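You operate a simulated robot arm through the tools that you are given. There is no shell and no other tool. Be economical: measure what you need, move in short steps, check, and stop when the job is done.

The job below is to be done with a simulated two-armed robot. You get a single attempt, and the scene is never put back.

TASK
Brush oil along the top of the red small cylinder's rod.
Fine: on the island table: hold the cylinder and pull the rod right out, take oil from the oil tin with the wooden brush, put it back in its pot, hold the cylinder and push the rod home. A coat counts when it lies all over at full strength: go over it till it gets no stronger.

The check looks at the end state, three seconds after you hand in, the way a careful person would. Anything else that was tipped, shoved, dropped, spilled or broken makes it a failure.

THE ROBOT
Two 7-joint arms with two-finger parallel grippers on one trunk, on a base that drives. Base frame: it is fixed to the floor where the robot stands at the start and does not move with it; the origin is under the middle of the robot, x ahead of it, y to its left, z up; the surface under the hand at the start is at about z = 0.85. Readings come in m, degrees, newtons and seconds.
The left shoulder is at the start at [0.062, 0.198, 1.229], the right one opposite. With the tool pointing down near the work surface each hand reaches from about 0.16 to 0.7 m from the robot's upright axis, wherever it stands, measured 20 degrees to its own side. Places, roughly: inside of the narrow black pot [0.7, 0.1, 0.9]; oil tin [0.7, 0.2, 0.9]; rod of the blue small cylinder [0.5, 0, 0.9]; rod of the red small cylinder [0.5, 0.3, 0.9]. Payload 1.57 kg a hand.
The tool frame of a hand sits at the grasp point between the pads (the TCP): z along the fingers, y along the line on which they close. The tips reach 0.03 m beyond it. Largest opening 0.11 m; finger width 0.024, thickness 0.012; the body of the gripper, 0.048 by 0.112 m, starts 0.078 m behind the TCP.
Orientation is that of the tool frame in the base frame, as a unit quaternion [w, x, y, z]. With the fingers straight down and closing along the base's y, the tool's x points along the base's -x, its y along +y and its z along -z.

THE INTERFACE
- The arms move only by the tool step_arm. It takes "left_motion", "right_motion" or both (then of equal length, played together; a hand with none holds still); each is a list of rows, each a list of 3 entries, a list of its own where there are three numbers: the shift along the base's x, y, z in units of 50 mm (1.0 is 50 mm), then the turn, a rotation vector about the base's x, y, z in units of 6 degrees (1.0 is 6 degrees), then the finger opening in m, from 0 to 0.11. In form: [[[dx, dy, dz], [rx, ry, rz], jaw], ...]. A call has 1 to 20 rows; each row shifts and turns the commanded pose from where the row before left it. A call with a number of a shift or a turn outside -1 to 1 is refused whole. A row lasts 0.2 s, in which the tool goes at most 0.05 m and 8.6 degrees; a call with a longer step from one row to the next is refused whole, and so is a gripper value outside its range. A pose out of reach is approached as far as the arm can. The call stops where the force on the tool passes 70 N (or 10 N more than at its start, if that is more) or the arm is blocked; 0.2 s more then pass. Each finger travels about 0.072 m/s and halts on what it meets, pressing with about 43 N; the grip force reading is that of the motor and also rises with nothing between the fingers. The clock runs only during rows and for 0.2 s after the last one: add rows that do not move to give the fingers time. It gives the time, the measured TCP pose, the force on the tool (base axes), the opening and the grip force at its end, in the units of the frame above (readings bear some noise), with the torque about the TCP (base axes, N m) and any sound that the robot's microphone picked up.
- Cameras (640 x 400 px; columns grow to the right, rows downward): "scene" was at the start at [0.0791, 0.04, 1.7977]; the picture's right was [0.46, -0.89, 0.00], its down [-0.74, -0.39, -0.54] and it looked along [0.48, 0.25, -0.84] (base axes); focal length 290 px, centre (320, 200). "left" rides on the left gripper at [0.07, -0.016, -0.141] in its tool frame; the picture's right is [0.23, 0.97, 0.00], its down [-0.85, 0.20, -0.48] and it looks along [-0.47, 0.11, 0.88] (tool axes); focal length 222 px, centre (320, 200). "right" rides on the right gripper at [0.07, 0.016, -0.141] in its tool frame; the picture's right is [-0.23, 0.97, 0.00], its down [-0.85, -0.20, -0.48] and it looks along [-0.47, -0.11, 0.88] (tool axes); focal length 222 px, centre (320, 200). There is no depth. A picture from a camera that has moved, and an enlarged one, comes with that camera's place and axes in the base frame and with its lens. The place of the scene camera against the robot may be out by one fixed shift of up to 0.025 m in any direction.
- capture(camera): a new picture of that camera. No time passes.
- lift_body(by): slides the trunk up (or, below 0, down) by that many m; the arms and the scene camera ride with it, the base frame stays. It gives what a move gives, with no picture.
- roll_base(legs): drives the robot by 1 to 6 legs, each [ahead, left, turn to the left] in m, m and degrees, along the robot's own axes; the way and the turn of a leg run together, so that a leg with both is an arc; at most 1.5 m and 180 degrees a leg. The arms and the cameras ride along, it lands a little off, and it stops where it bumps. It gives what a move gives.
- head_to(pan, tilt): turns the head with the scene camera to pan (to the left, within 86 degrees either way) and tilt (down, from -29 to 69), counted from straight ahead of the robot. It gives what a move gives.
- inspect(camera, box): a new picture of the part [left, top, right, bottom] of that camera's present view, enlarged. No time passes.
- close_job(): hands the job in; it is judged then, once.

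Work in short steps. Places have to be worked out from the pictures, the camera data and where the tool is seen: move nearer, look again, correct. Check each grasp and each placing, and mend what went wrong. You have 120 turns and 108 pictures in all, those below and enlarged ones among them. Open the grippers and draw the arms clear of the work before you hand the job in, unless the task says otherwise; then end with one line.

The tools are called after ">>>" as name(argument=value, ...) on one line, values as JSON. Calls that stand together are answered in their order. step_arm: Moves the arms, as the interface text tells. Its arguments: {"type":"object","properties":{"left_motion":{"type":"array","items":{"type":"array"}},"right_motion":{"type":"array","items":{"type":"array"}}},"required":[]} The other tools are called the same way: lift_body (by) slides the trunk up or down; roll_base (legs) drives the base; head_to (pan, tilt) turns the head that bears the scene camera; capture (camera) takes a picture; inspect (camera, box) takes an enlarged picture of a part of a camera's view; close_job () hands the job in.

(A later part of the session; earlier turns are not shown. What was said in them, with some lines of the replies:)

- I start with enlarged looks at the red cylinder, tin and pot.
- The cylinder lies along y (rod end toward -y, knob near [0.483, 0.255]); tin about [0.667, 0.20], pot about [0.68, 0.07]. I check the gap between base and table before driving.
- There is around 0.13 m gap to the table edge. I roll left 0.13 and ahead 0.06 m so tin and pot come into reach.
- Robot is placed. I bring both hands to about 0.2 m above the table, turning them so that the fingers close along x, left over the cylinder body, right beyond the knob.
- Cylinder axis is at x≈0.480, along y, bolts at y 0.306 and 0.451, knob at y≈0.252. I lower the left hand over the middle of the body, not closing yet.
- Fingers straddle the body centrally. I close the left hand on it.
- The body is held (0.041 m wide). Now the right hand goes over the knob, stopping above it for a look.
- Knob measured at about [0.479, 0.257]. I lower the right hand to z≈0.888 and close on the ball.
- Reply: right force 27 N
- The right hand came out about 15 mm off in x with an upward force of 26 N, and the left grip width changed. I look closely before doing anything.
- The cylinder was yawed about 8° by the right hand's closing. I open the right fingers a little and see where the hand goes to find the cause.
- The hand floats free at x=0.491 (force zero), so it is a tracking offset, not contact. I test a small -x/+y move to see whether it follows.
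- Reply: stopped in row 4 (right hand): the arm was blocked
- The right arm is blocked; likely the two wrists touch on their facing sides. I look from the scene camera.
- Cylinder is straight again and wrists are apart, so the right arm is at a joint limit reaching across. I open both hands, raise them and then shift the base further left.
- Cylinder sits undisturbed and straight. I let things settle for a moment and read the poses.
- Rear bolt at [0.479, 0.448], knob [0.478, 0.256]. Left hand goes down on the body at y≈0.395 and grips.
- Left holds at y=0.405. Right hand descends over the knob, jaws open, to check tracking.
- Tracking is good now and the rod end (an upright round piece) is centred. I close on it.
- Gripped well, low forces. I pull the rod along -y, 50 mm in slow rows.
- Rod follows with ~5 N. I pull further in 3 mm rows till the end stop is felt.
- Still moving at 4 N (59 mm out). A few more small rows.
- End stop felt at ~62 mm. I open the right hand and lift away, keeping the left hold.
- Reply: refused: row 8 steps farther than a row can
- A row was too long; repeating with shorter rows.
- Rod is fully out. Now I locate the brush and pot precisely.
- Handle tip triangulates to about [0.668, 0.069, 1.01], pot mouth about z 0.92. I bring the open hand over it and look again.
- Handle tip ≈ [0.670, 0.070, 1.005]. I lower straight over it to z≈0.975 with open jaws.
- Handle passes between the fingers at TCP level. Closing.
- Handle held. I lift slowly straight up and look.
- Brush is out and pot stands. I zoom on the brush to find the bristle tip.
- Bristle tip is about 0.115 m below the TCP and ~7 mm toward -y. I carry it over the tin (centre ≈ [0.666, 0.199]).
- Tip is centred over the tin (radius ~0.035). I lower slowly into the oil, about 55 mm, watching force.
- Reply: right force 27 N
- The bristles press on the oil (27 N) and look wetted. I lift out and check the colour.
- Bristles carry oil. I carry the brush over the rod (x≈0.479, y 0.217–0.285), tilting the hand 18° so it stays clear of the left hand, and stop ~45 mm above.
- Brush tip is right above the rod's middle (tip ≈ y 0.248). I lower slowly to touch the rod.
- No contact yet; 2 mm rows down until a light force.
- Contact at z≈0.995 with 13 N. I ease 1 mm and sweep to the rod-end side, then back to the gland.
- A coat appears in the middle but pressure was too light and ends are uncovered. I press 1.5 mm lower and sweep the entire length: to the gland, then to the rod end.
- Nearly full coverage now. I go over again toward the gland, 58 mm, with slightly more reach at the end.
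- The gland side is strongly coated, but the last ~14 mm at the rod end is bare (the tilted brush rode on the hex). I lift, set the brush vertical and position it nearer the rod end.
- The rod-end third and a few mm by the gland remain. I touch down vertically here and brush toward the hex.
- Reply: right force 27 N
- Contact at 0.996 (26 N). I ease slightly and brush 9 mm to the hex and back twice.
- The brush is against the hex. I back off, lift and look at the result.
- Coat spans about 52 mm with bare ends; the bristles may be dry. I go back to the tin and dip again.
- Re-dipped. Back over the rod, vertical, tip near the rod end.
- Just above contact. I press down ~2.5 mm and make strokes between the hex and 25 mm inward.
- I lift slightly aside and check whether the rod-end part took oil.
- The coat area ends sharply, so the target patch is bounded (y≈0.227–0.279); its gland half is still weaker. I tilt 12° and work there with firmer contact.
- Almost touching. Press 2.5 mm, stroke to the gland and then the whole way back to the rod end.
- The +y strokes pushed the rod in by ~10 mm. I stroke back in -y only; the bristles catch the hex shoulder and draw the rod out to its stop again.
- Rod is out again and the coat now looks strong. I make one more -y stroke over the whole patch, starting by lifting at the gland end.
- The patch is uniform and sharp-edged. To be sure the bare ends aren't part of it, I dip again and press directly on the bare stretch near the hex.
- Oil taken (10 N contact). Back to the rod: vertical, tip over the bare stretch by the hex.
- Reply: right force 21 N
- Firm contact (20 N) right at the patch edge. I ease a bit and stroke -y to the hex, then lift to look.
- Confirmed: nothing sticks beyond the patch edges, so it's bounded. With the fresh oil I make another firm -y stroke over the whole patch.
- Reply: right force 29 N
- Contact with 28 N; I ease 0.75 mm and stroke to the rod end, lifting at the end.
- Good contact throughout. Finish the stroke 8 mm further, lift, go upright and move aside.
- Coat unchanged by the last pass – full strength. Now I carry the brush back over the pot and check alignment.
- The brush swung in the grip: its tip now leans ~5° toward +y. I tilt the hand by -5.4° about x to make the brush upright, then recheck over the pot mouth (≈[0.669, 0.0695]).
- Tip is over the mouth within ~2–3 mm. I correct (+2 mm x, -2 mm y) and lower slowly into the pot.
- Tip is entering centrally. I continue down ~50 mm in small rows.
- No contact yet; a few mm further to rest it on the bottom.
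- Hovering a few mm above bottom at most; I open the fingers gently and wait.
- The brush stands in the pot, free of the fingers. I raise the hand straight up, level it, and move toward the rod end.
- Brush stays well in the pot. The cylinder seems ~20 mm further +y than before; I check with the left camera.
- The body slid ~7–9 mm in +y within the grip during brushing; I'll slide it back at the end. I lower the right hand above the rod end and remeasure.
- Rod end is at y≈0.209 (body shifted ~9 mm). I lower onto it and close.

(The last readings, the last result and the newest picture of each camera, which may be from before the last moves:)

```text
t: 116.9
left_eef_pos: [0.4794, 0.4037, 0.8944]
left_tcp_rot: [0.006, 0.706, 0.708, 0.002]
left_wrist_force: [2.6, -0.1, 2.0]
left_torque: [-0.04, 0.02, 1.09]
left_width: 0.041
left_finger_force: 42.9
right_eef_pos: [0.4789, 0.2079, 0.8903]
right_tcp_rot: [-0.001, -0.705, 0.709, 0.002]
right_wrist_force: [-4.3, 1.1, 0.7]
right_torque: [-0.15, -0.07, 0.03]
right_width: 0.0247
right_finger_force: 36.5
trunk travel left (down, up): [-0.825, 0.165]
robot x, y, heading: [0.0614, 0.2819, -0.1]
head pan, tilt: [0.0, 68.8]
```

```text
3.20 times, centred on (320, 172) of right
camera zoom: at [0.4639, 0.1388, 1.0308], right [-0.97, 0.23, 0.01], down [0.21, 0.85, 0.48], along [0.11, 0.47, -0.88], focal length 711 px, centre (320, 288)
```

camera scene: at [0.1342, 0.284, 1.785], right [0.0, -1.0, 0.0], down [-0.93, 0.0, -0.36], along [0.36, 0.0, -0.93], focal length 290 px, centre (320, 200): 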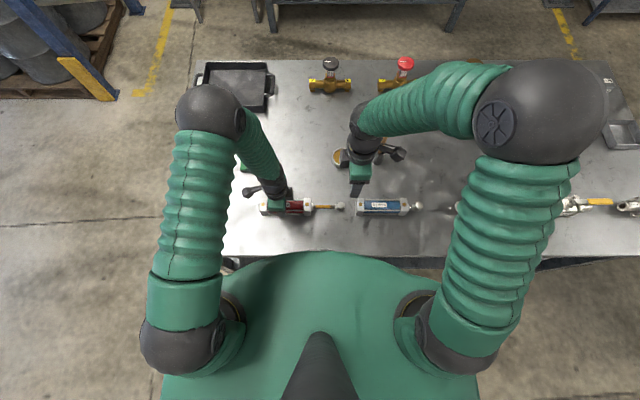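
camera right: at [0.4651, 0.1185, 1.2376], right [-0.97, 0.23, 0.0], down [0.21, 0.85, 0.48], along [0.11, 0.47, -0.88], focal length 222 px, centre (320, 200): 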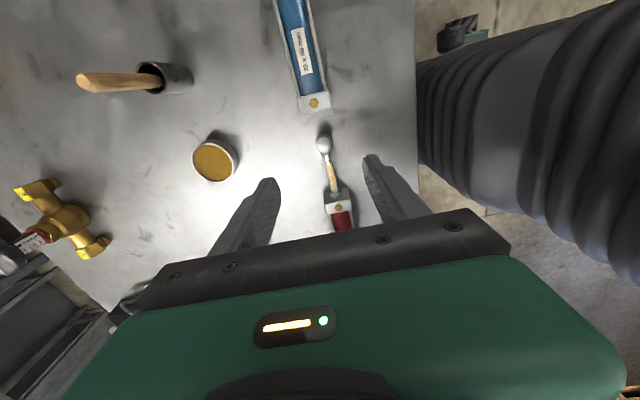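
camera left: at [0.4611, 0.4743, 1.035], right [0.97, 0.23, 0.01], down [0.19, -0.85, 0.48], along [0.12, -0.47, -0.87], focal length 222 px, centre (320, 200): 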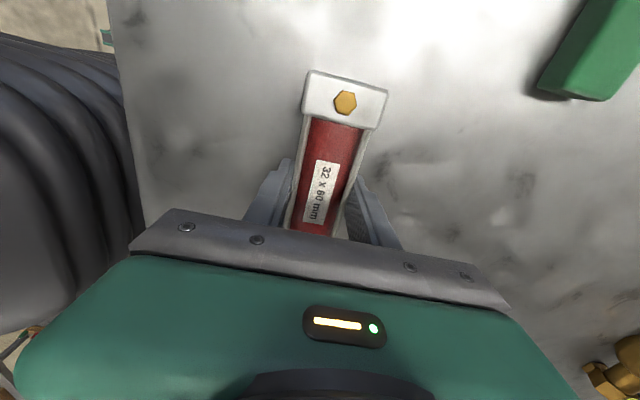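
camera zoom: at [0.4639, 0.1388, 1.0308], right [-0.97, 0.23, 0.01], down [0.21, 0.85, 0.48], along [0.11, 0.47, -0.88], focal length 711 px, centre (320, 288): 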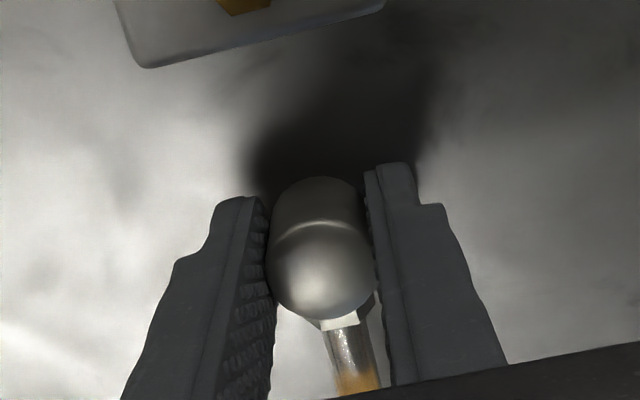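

Well gripped. I push the rod home along +y, 55 mm first.

>>> step_arm(right_motion=[[[0, 0.1, 0], [0, 0, 0], 0.005], [[0, 0.1, 0], [0, 0, 0], 0.005], [[0, 0.1, 0], [0, 0, 0], 0.005], [[0, 0.1, 0], [0, 0, 0], 0.005], [[0, 0.1, 0], [0, 0, 0], 0.005], [[0, 0.1, 0], [0, 0, 0], 0.005], [[0, 0.1, 0], [0, 0, 0], 0.005], [[0, 0.1, 0], [0, 0, 0], 0.005], [[0, 0.1, 0], [0, 0, 0], 0.005], [[0, 0.1, 0], [0, 0, 0], 0.005], [[0, 0.1, 0], [0, 0, 0], 0.005], [[0, 0, 0], [0, 0, 0], 0.005]])

>>> inspect(camera="scene", box=[250, 170, 370, 225])

```text
t: 119.5
left_eef_pos: [0.4796, 0.4055, 0.8939]
left_tcp_rot: [0.007, 0.707, 0.708, 0.003]
left_wrist_force: [5.1, 6.8, 20.0]
left_torque: [0.07, -0.21, 0.49]
left_width: 0.0412
left_finger_force: 42.8
right_eef_pos: [0.4793, 0.2636, 0.8906]
right_tcp_rot: [-0.001, -0.705, 0.709, 0.003]
right_wrist_force: [-4.0, -4.8, -9.0]
right_torque: [-0.88, -0.13, -0.03]
right_width: 0.0251
right_finger_force: 36.5
trunk travel left (down, up): [-0.825, 0.165]
robot x, y, heading: [0.0591, 0.2769, 0.3]
head pan, tilt: [0.0, 68.8]
```

```text
5.33 times, centred on (310, 198) of scene
camera zoom: at [0.1348, 0.2849, 1.7849], right [0.0, -1.0, 0.0], down [-0.93, 0.0, -0.36], along [0.36, 0.0, -0.93], focal length 1546 px, centre (373, 213)
```

zoom: 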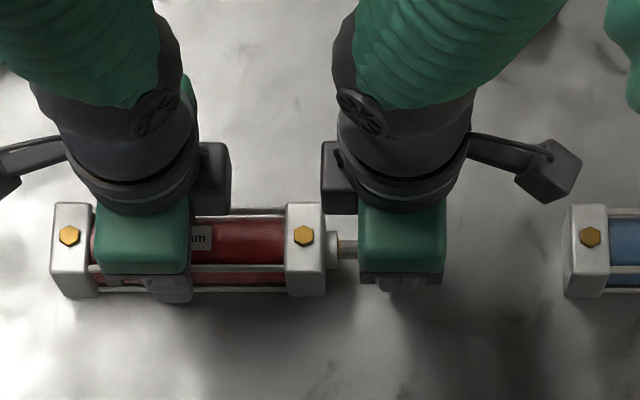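

Sliding fine at ~5 N. I go on in 2 mm rows until the end stop.

>>> step_arm(right_motion=[[[0, 0.04, 0], [0, 0, 0], 0.005], [[0, 0.04, 0], [0, 0, 0], 0.005], [[0, 0.04, 0], [0, 0, 0], 0.005], [[0, 0, 0], [0, 0, 0], 0.005]])

```text
t: 120.5
left_eef_pos: [0.478, 0.4034, 0.8938]
left_tcp_rot: [0.006, 0.707, 0.707, 0.003]
left_wrist_force: [11.0, 8.8, 9.2]
left_torque: [0.21, -0.29, 1.19]
left_width: 0.0414
left_finger_force: 43.0
right_eef_pos: [0.4807, 0.2681, 0.8914]
right_tcp_rot: [-0.001, -0.705, 0.709, 0.002]
right_wrist_force: [-9.6, -9.2, 0.3]
right_torque: [0.24, -0.04, 0.02]
right_width: 0.0249
right_finger_force: 36.5
trunk travel left (down, up): [-0.825, 0.165]
robot x, y, heading: [0.0608, 0.2769, -0.2]
head pan, tilt: [0.0, 68.8]
```

>>> step_arm(right_motion=[[[0, 0.04, 0], [0, 0, 0], 0.005], [[0, 0.03, 0], [0, 0, 0], 0.005], [[0, 0, 0], [0, 0, 0], 0.005]])

>>> inspect(camera="scene", box=[280, 190, 344, 220])

>>> inspect(camera="left", box=[250, 60, 410, 160])

```text
t: 121.3
left_eef_pos: [0.4788, 0.405, 0.8937]
left_tcp_rot: [0.005, 0.706, 0.708, 0.003]
left_wrist_force: [11.9, 19.7, 4.9]
left_torque: [0.35, -0.2, 1.24]
left_width: 0.0409
left_finger_force: 43.1
right_eef_pos: [0.4794, 0.2709, 0.8901]
right_tcp_rot: [-0.003, -0.704, 0.71, 0.002]
right_wrist_force: [-10.0, -23.6, -0.1]
right_torque: [-0.05, -0.04, 0.06]
right_width: 0.0251
right_finger_force: 36.0
trunk travel left (down, up): [-0.825, 0.165]
robot x, y, heading: [0.0585, 0.2828, 0.1]
head pan, tilt: [0.0, 68.8]
```

```text
10.00 times, centred on (312, 205) of scene
camera zoom: at [0.1353, 0.2832, 1.7849], right [0.0, -1.0, 0.0], down [-0.93, 0.0, -0.36], along [0.36, 0.0, -0.93], focal length 2898 px, centre (400, 150)
```

zoom: 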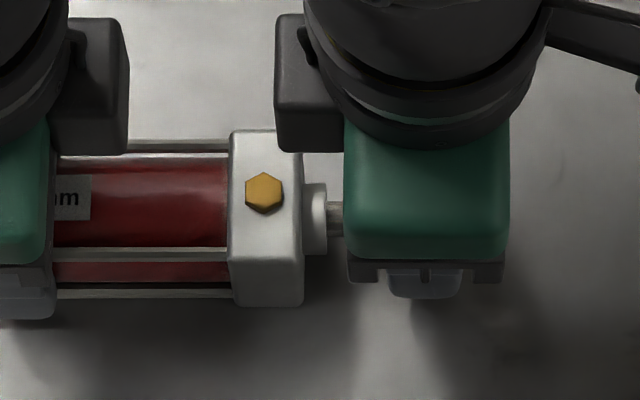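

```text
4.00 times, centred on (330, 110) of left
camera zoom: at [0.4615, 0.475, 1.0351], right [0.97, 0.23, 0.01], down [0.2, -0.85, 0.48], along [0.12, -0.47, -0.88], focal length 888 px, centre (280, 560)
```

zoom: 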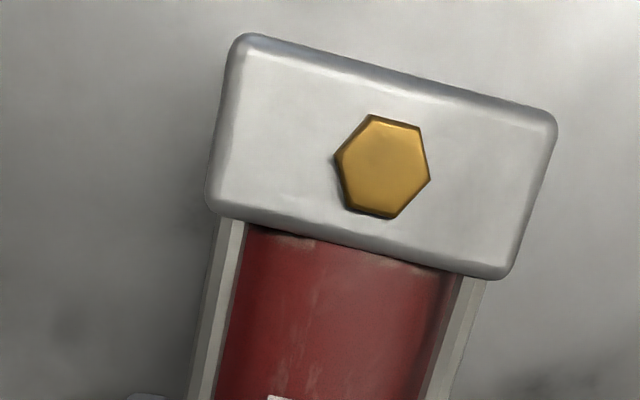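

End stop felt (24 N) after 63 mm travel: rod is home. I open the right hand, lift and draw it away, then check.

>>> step_arm(right_motion=[[[0, 0, 0], [0, 0, 0], 0.03], [[0, 0, 0], [0, 0, 0], 0.05], [[0, 0, 0], [0, 0, 0], 0.07], [[0, 0, 0], [0, 0, 0], 0.07], [[0, 0, 0.5], [0, 0, 0], 0.07], [[0, 0, 0.7], [0, 0, 0], 0.07], [[0, -0.3, 0.7], [0, 0, 0], 0.07], [[0, -0.6, 0.7], [0, 0, 0], 0.07], [[0, -0.8, 0.3], [0, 0, 0], 0.07], [[0, -0.8, 0], [0, 0, 0], 0.07], [[0, 0, 0], [0, 0, 0], 0.07]])

>>> inspect(camera="scene", box=[250, 170, 370, 225])

>>> capture(camera="right")

```text
t: 123.7
left_eef_pos: [0.4793, 0.4009, 0.8934]
left_tcp_rot: [0.006, 0.707, 0.707, 0.003]
left_wrist_force: [0.6, -1.0, 0.7]
left_torque: [0.44, 0.06, -0.32]
left_width: 0.0412
left_finger_force: 43.0
right_eef_pos: [0.4794, 0.1453, 1.0361]
right_tcp_rot: [-0.001, -0.705, 0.709, 0.003]
right_wrist_force: [0.2, -0.6, -0.3]
right_torque: [0.03, 0.03, 0.02]
right_width: 0.0699
right_finger_force: 0.0
trunk travel left (down, up): [-0.825, 0.165]
robot x, y, heading: [0.0599, 0.2776, 0.0]
head pan, tilt: [0.0, 68.8]
```

```text
5.33 times, centred on (310, 198) of scene
camera zoom: at [0.1354, 0.283, 1.7849], right [0.0, -1.0, 0.0], down [-0.93, 0.0, -0.36], along [0.36, 0.0, -0.93], focal length 1546 px, centre (373, 213)
```

zoom: 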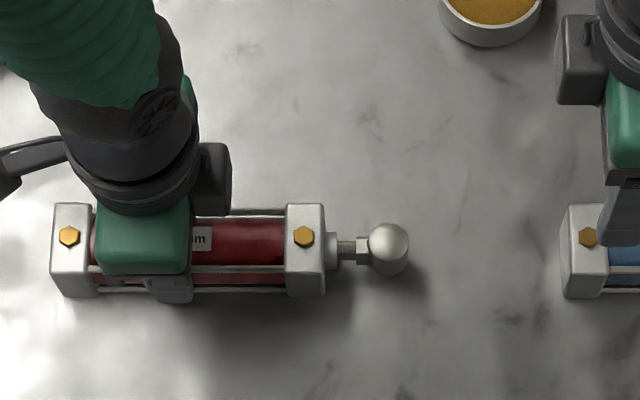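

```text
17 pictures are left
camera right: at [0.4641, 0.0769, 1.1766], right [-0.97, 0.23, 0.01], down [0.21, 0.85, 0.48], along [0.11, 0.47, -0.88], focal length 222 px, centre (320, 200)
```

right: 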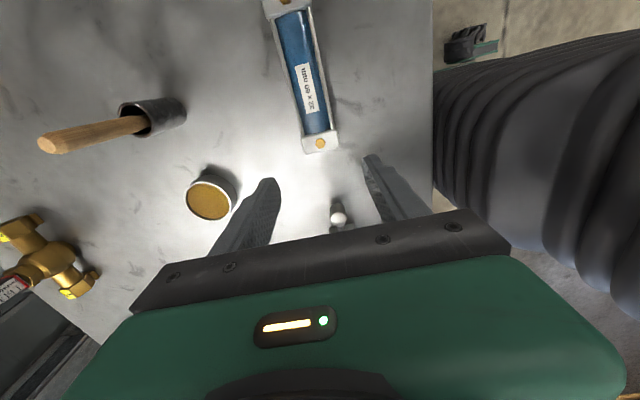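

Rod gap matches the initial state (~11 mm). I slide the held cylinder back by 8 mm in -y to its starting place.

>>> step_arm(left_motion=[[[0, -0.04, 0], [0, 0, 0], 0.02], [[0, -0.04, 0], [0, 0, 0], 0.02], [[0, -0.04, 0], [0, 0, 0], 0.02], [[0, -0.04, 0], [0, 0, 0], 0.02], [[0, 0, 0], [0, 0, 0], 0.02], [[0, 0, 0], [0, 0, 0], 0.02]])

>>> inspect(camera="scene", box=[250, 170, 370, 225])

```text
t: 125.1
left_eef_pos: [0.48, 0.3968, 0.894]
left_tcp_rot: [0.006, 0.707, 0.707, 0.003]
left_wrist_force: [0.8, 6.7, 15.9]
left_torque: [0.09, -0.11, 0.41]
left_width: 0.041
left_finger_force: 43.1
right_eef_pos: [0.4804, 0.1481, 1.0362]
right_tcp_rot: [-0.001, -0.705, 0.709, 0.002]
right_wrist_force: [0.5, -0.3, -0.3]
right_torque: [-0.02, -0.03, -0.02]
right_width: 0.07
right_finger_force: 0.1
trunk travel left (down, up): [-0.825, 0.165]
robot x, y, heading: [0.0597, 0.2769, 0.1]
head pan, tilt: [0.0, 68.8]
```

```text
5.33 times, centred on (310, 198) of scene
camera zoom: at [0.1327, 0.2854, 1.7851], right [0.0, -1.0, 0.0], down [-0.93, 0.0, -0.36], along [0.36, 0.0, -0.93], focal length 1546 px, centre (373, 213)
```

zoom: 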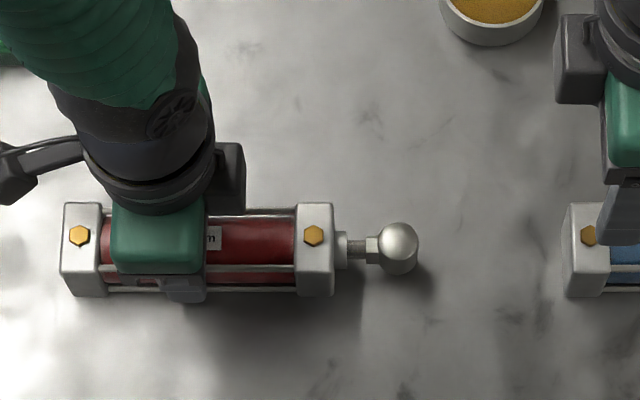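

It slid back about 6–7 mm – essentially at the original place. I open the left hand and lift it clear.

>>> step_arm(left_motion=[[[0, 0, 0], [0, 0, 0], 0.05], [[0, 0, 0], [0, 0, 0], 0.07], [[0, 0, 0], [0, 0, 0], 0.09], [[0, 0, 0], [0, 0, 0], 0.1], [[0, 0, 0.5], [0, 0, 0], 0.1], [[0, 0, 0.8], [0, 0, 0], 0.1], [[0, 0, 0.8], [0, 0, 0], 0.1], [[0, 0, 0.8], [0, 0, 0], 0.1], [[0, 0.4, 0.8], [0, 0, 0], 0.1], [[-0.2, 0.6, 0.5], [0, 0, 0], 0.1], [[-0.2, 0.6, 0], [0, 0, 0], 0.1], [[0, 0, 0], [0, 0, 0], 0.1]], right_motion=[[[0, 0, 0], [0, 0, 0], 0.07], [[0, 0, 0], [0, 0, 0], 0.07], [[0, 0, 0.3], [0, 0, 0], 0.07], [[0, 0, 0.6], [0, 0, 0], 0.07], [[-0.2, -0.3, 0.6], [0, 0, 0], 0.07], [[-0.3, -0.5, 0.6], [0, 0, 0], 0.07], [[-0.3, -0.6, 0.3], [0, 0, 0], 0.07], [[-0.3, -0.6, 0], [0, 0, 0], 0.07], [[-0.3, -0.6, 0], [0, 0, 0], 0.07], [[0, 0, 0], [0, 0, 0], 0.07], [[0, 0, 0], [0, 0, 0], 0.07], [[0, 0, 0], [0, 0, 0], 0.07]])

>>> capture(camera="scene")

>>> inspect(camera="scene", box=[240, 120, 420, 230])

```text
t: 127.7
left_eef_pos: [0.458, 0.4768, 1.1032]
left_tcp_rot: [0.006, 0.708, 0.707, 0.002]
left_wrist_force: [-0.1, 0.8, -0.4]
left_torque: [0.0, 0.04, -0.01]
left_width: 0.1
left_finger_force: 0.1
right_eef_pos: [0.4117, 0.0171, 1.155]
right_tcp_rot: [-0.001, -0.705, 0.709, 0.002]
right_wrist_force: [-0.3, -0.6, -0.1]
right_torque: [-0.02, -0.01, 0.01]
right_width: 0.0698
right_finger_force: 0.1
trunk travel left (down, up): [-0.825, 0.165]
robot x, y, heading: [0.0557, 0.2781, 0.2]
head pan, tilt: [0.0, 68.8]
```

```text
15 pictures are left
camera scene: at [0.1344, 0.2848, 1.7849], right [0.0, -1.0, 0.0], down [-0.93, 0.0, -0.36], along [0.36, 0.0, -0.93], focal length 290 px, centre (320, 200)
```

scene: 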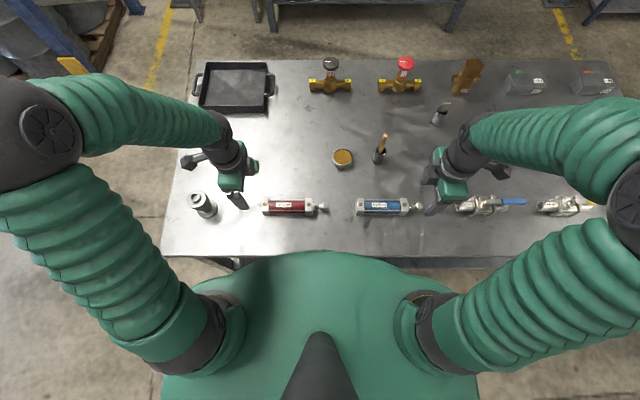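

```text
3.56 times, centred on (330, 175) of scene
camera zoom: at [0.1344, 0.2848, 1.7849], right [0.0, -1.0, 0.0], down [-0.93, 0.0, -0.36], along [0.36, 0.0, -0.93], focal length 1030 px, centre (284, 289)
```

zoom: 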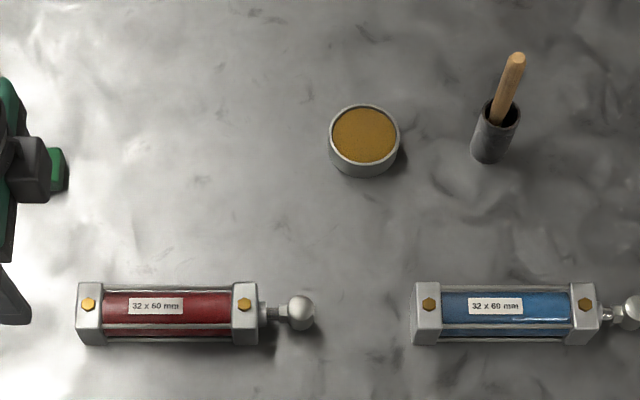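

Everything stands well. I check that the red rod is as far home as it was at the start.

>>> inspect(camera="scene", box=[300, 190, 348, 220])

>>> inspect(camera="scene", box=[395, 190, 443, 220])

```text
13.33 times, centred on (324, 205) of scene
camera zoom: at [0.1344, 0.2848, 1.7849], right [0.0, -1.0, 0.0], down [-0.93, 0.0, -0.36], along [0.36, 0.0, -0.93], focal length 3864 px, centre (267, 133)
```

zoom: 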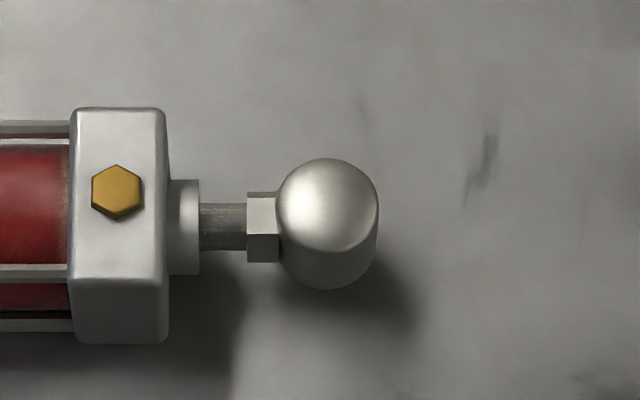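

```text
13.33 times, centred on (419, 205) of scene
camera zoom: at [0.1344, 0.2848, 1.7849], right [0.0, -1.0, 0.0], down [-0.93, 0.0, -0.36], along [0.36, 0.0, -0.93], focal length 3864 px, centre (-1000, 133)
```

zoom: 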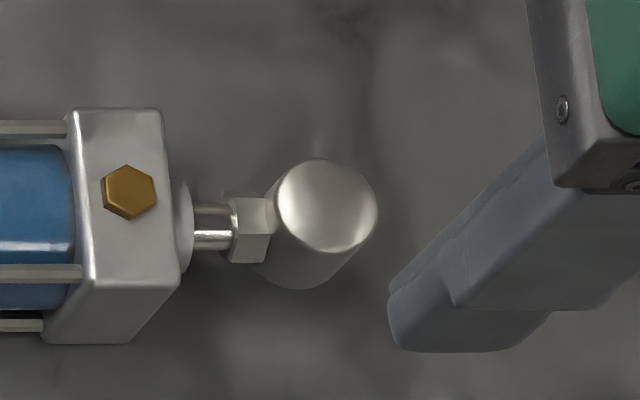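

The red rod's block-to-knob spacing equals the blue one's, so it is fully home. The brush is in its pot and both hands are open and clear. Handing in.

>>> close_job()

```text
The job is handed in.
```

The red cylinder's rod was pulled out, oiled along its top until another pass added nothing, and pushed back home, and the brush is back in its pot. The oil took only on a sharp-edged stretch of about 52 mm; the two ends of the rod stayed bare even with fresh oil, so I took them as outside the area to coat. The cylinder body slid about 8 mm during the work; I moved it back to within about 3 mm of its start.
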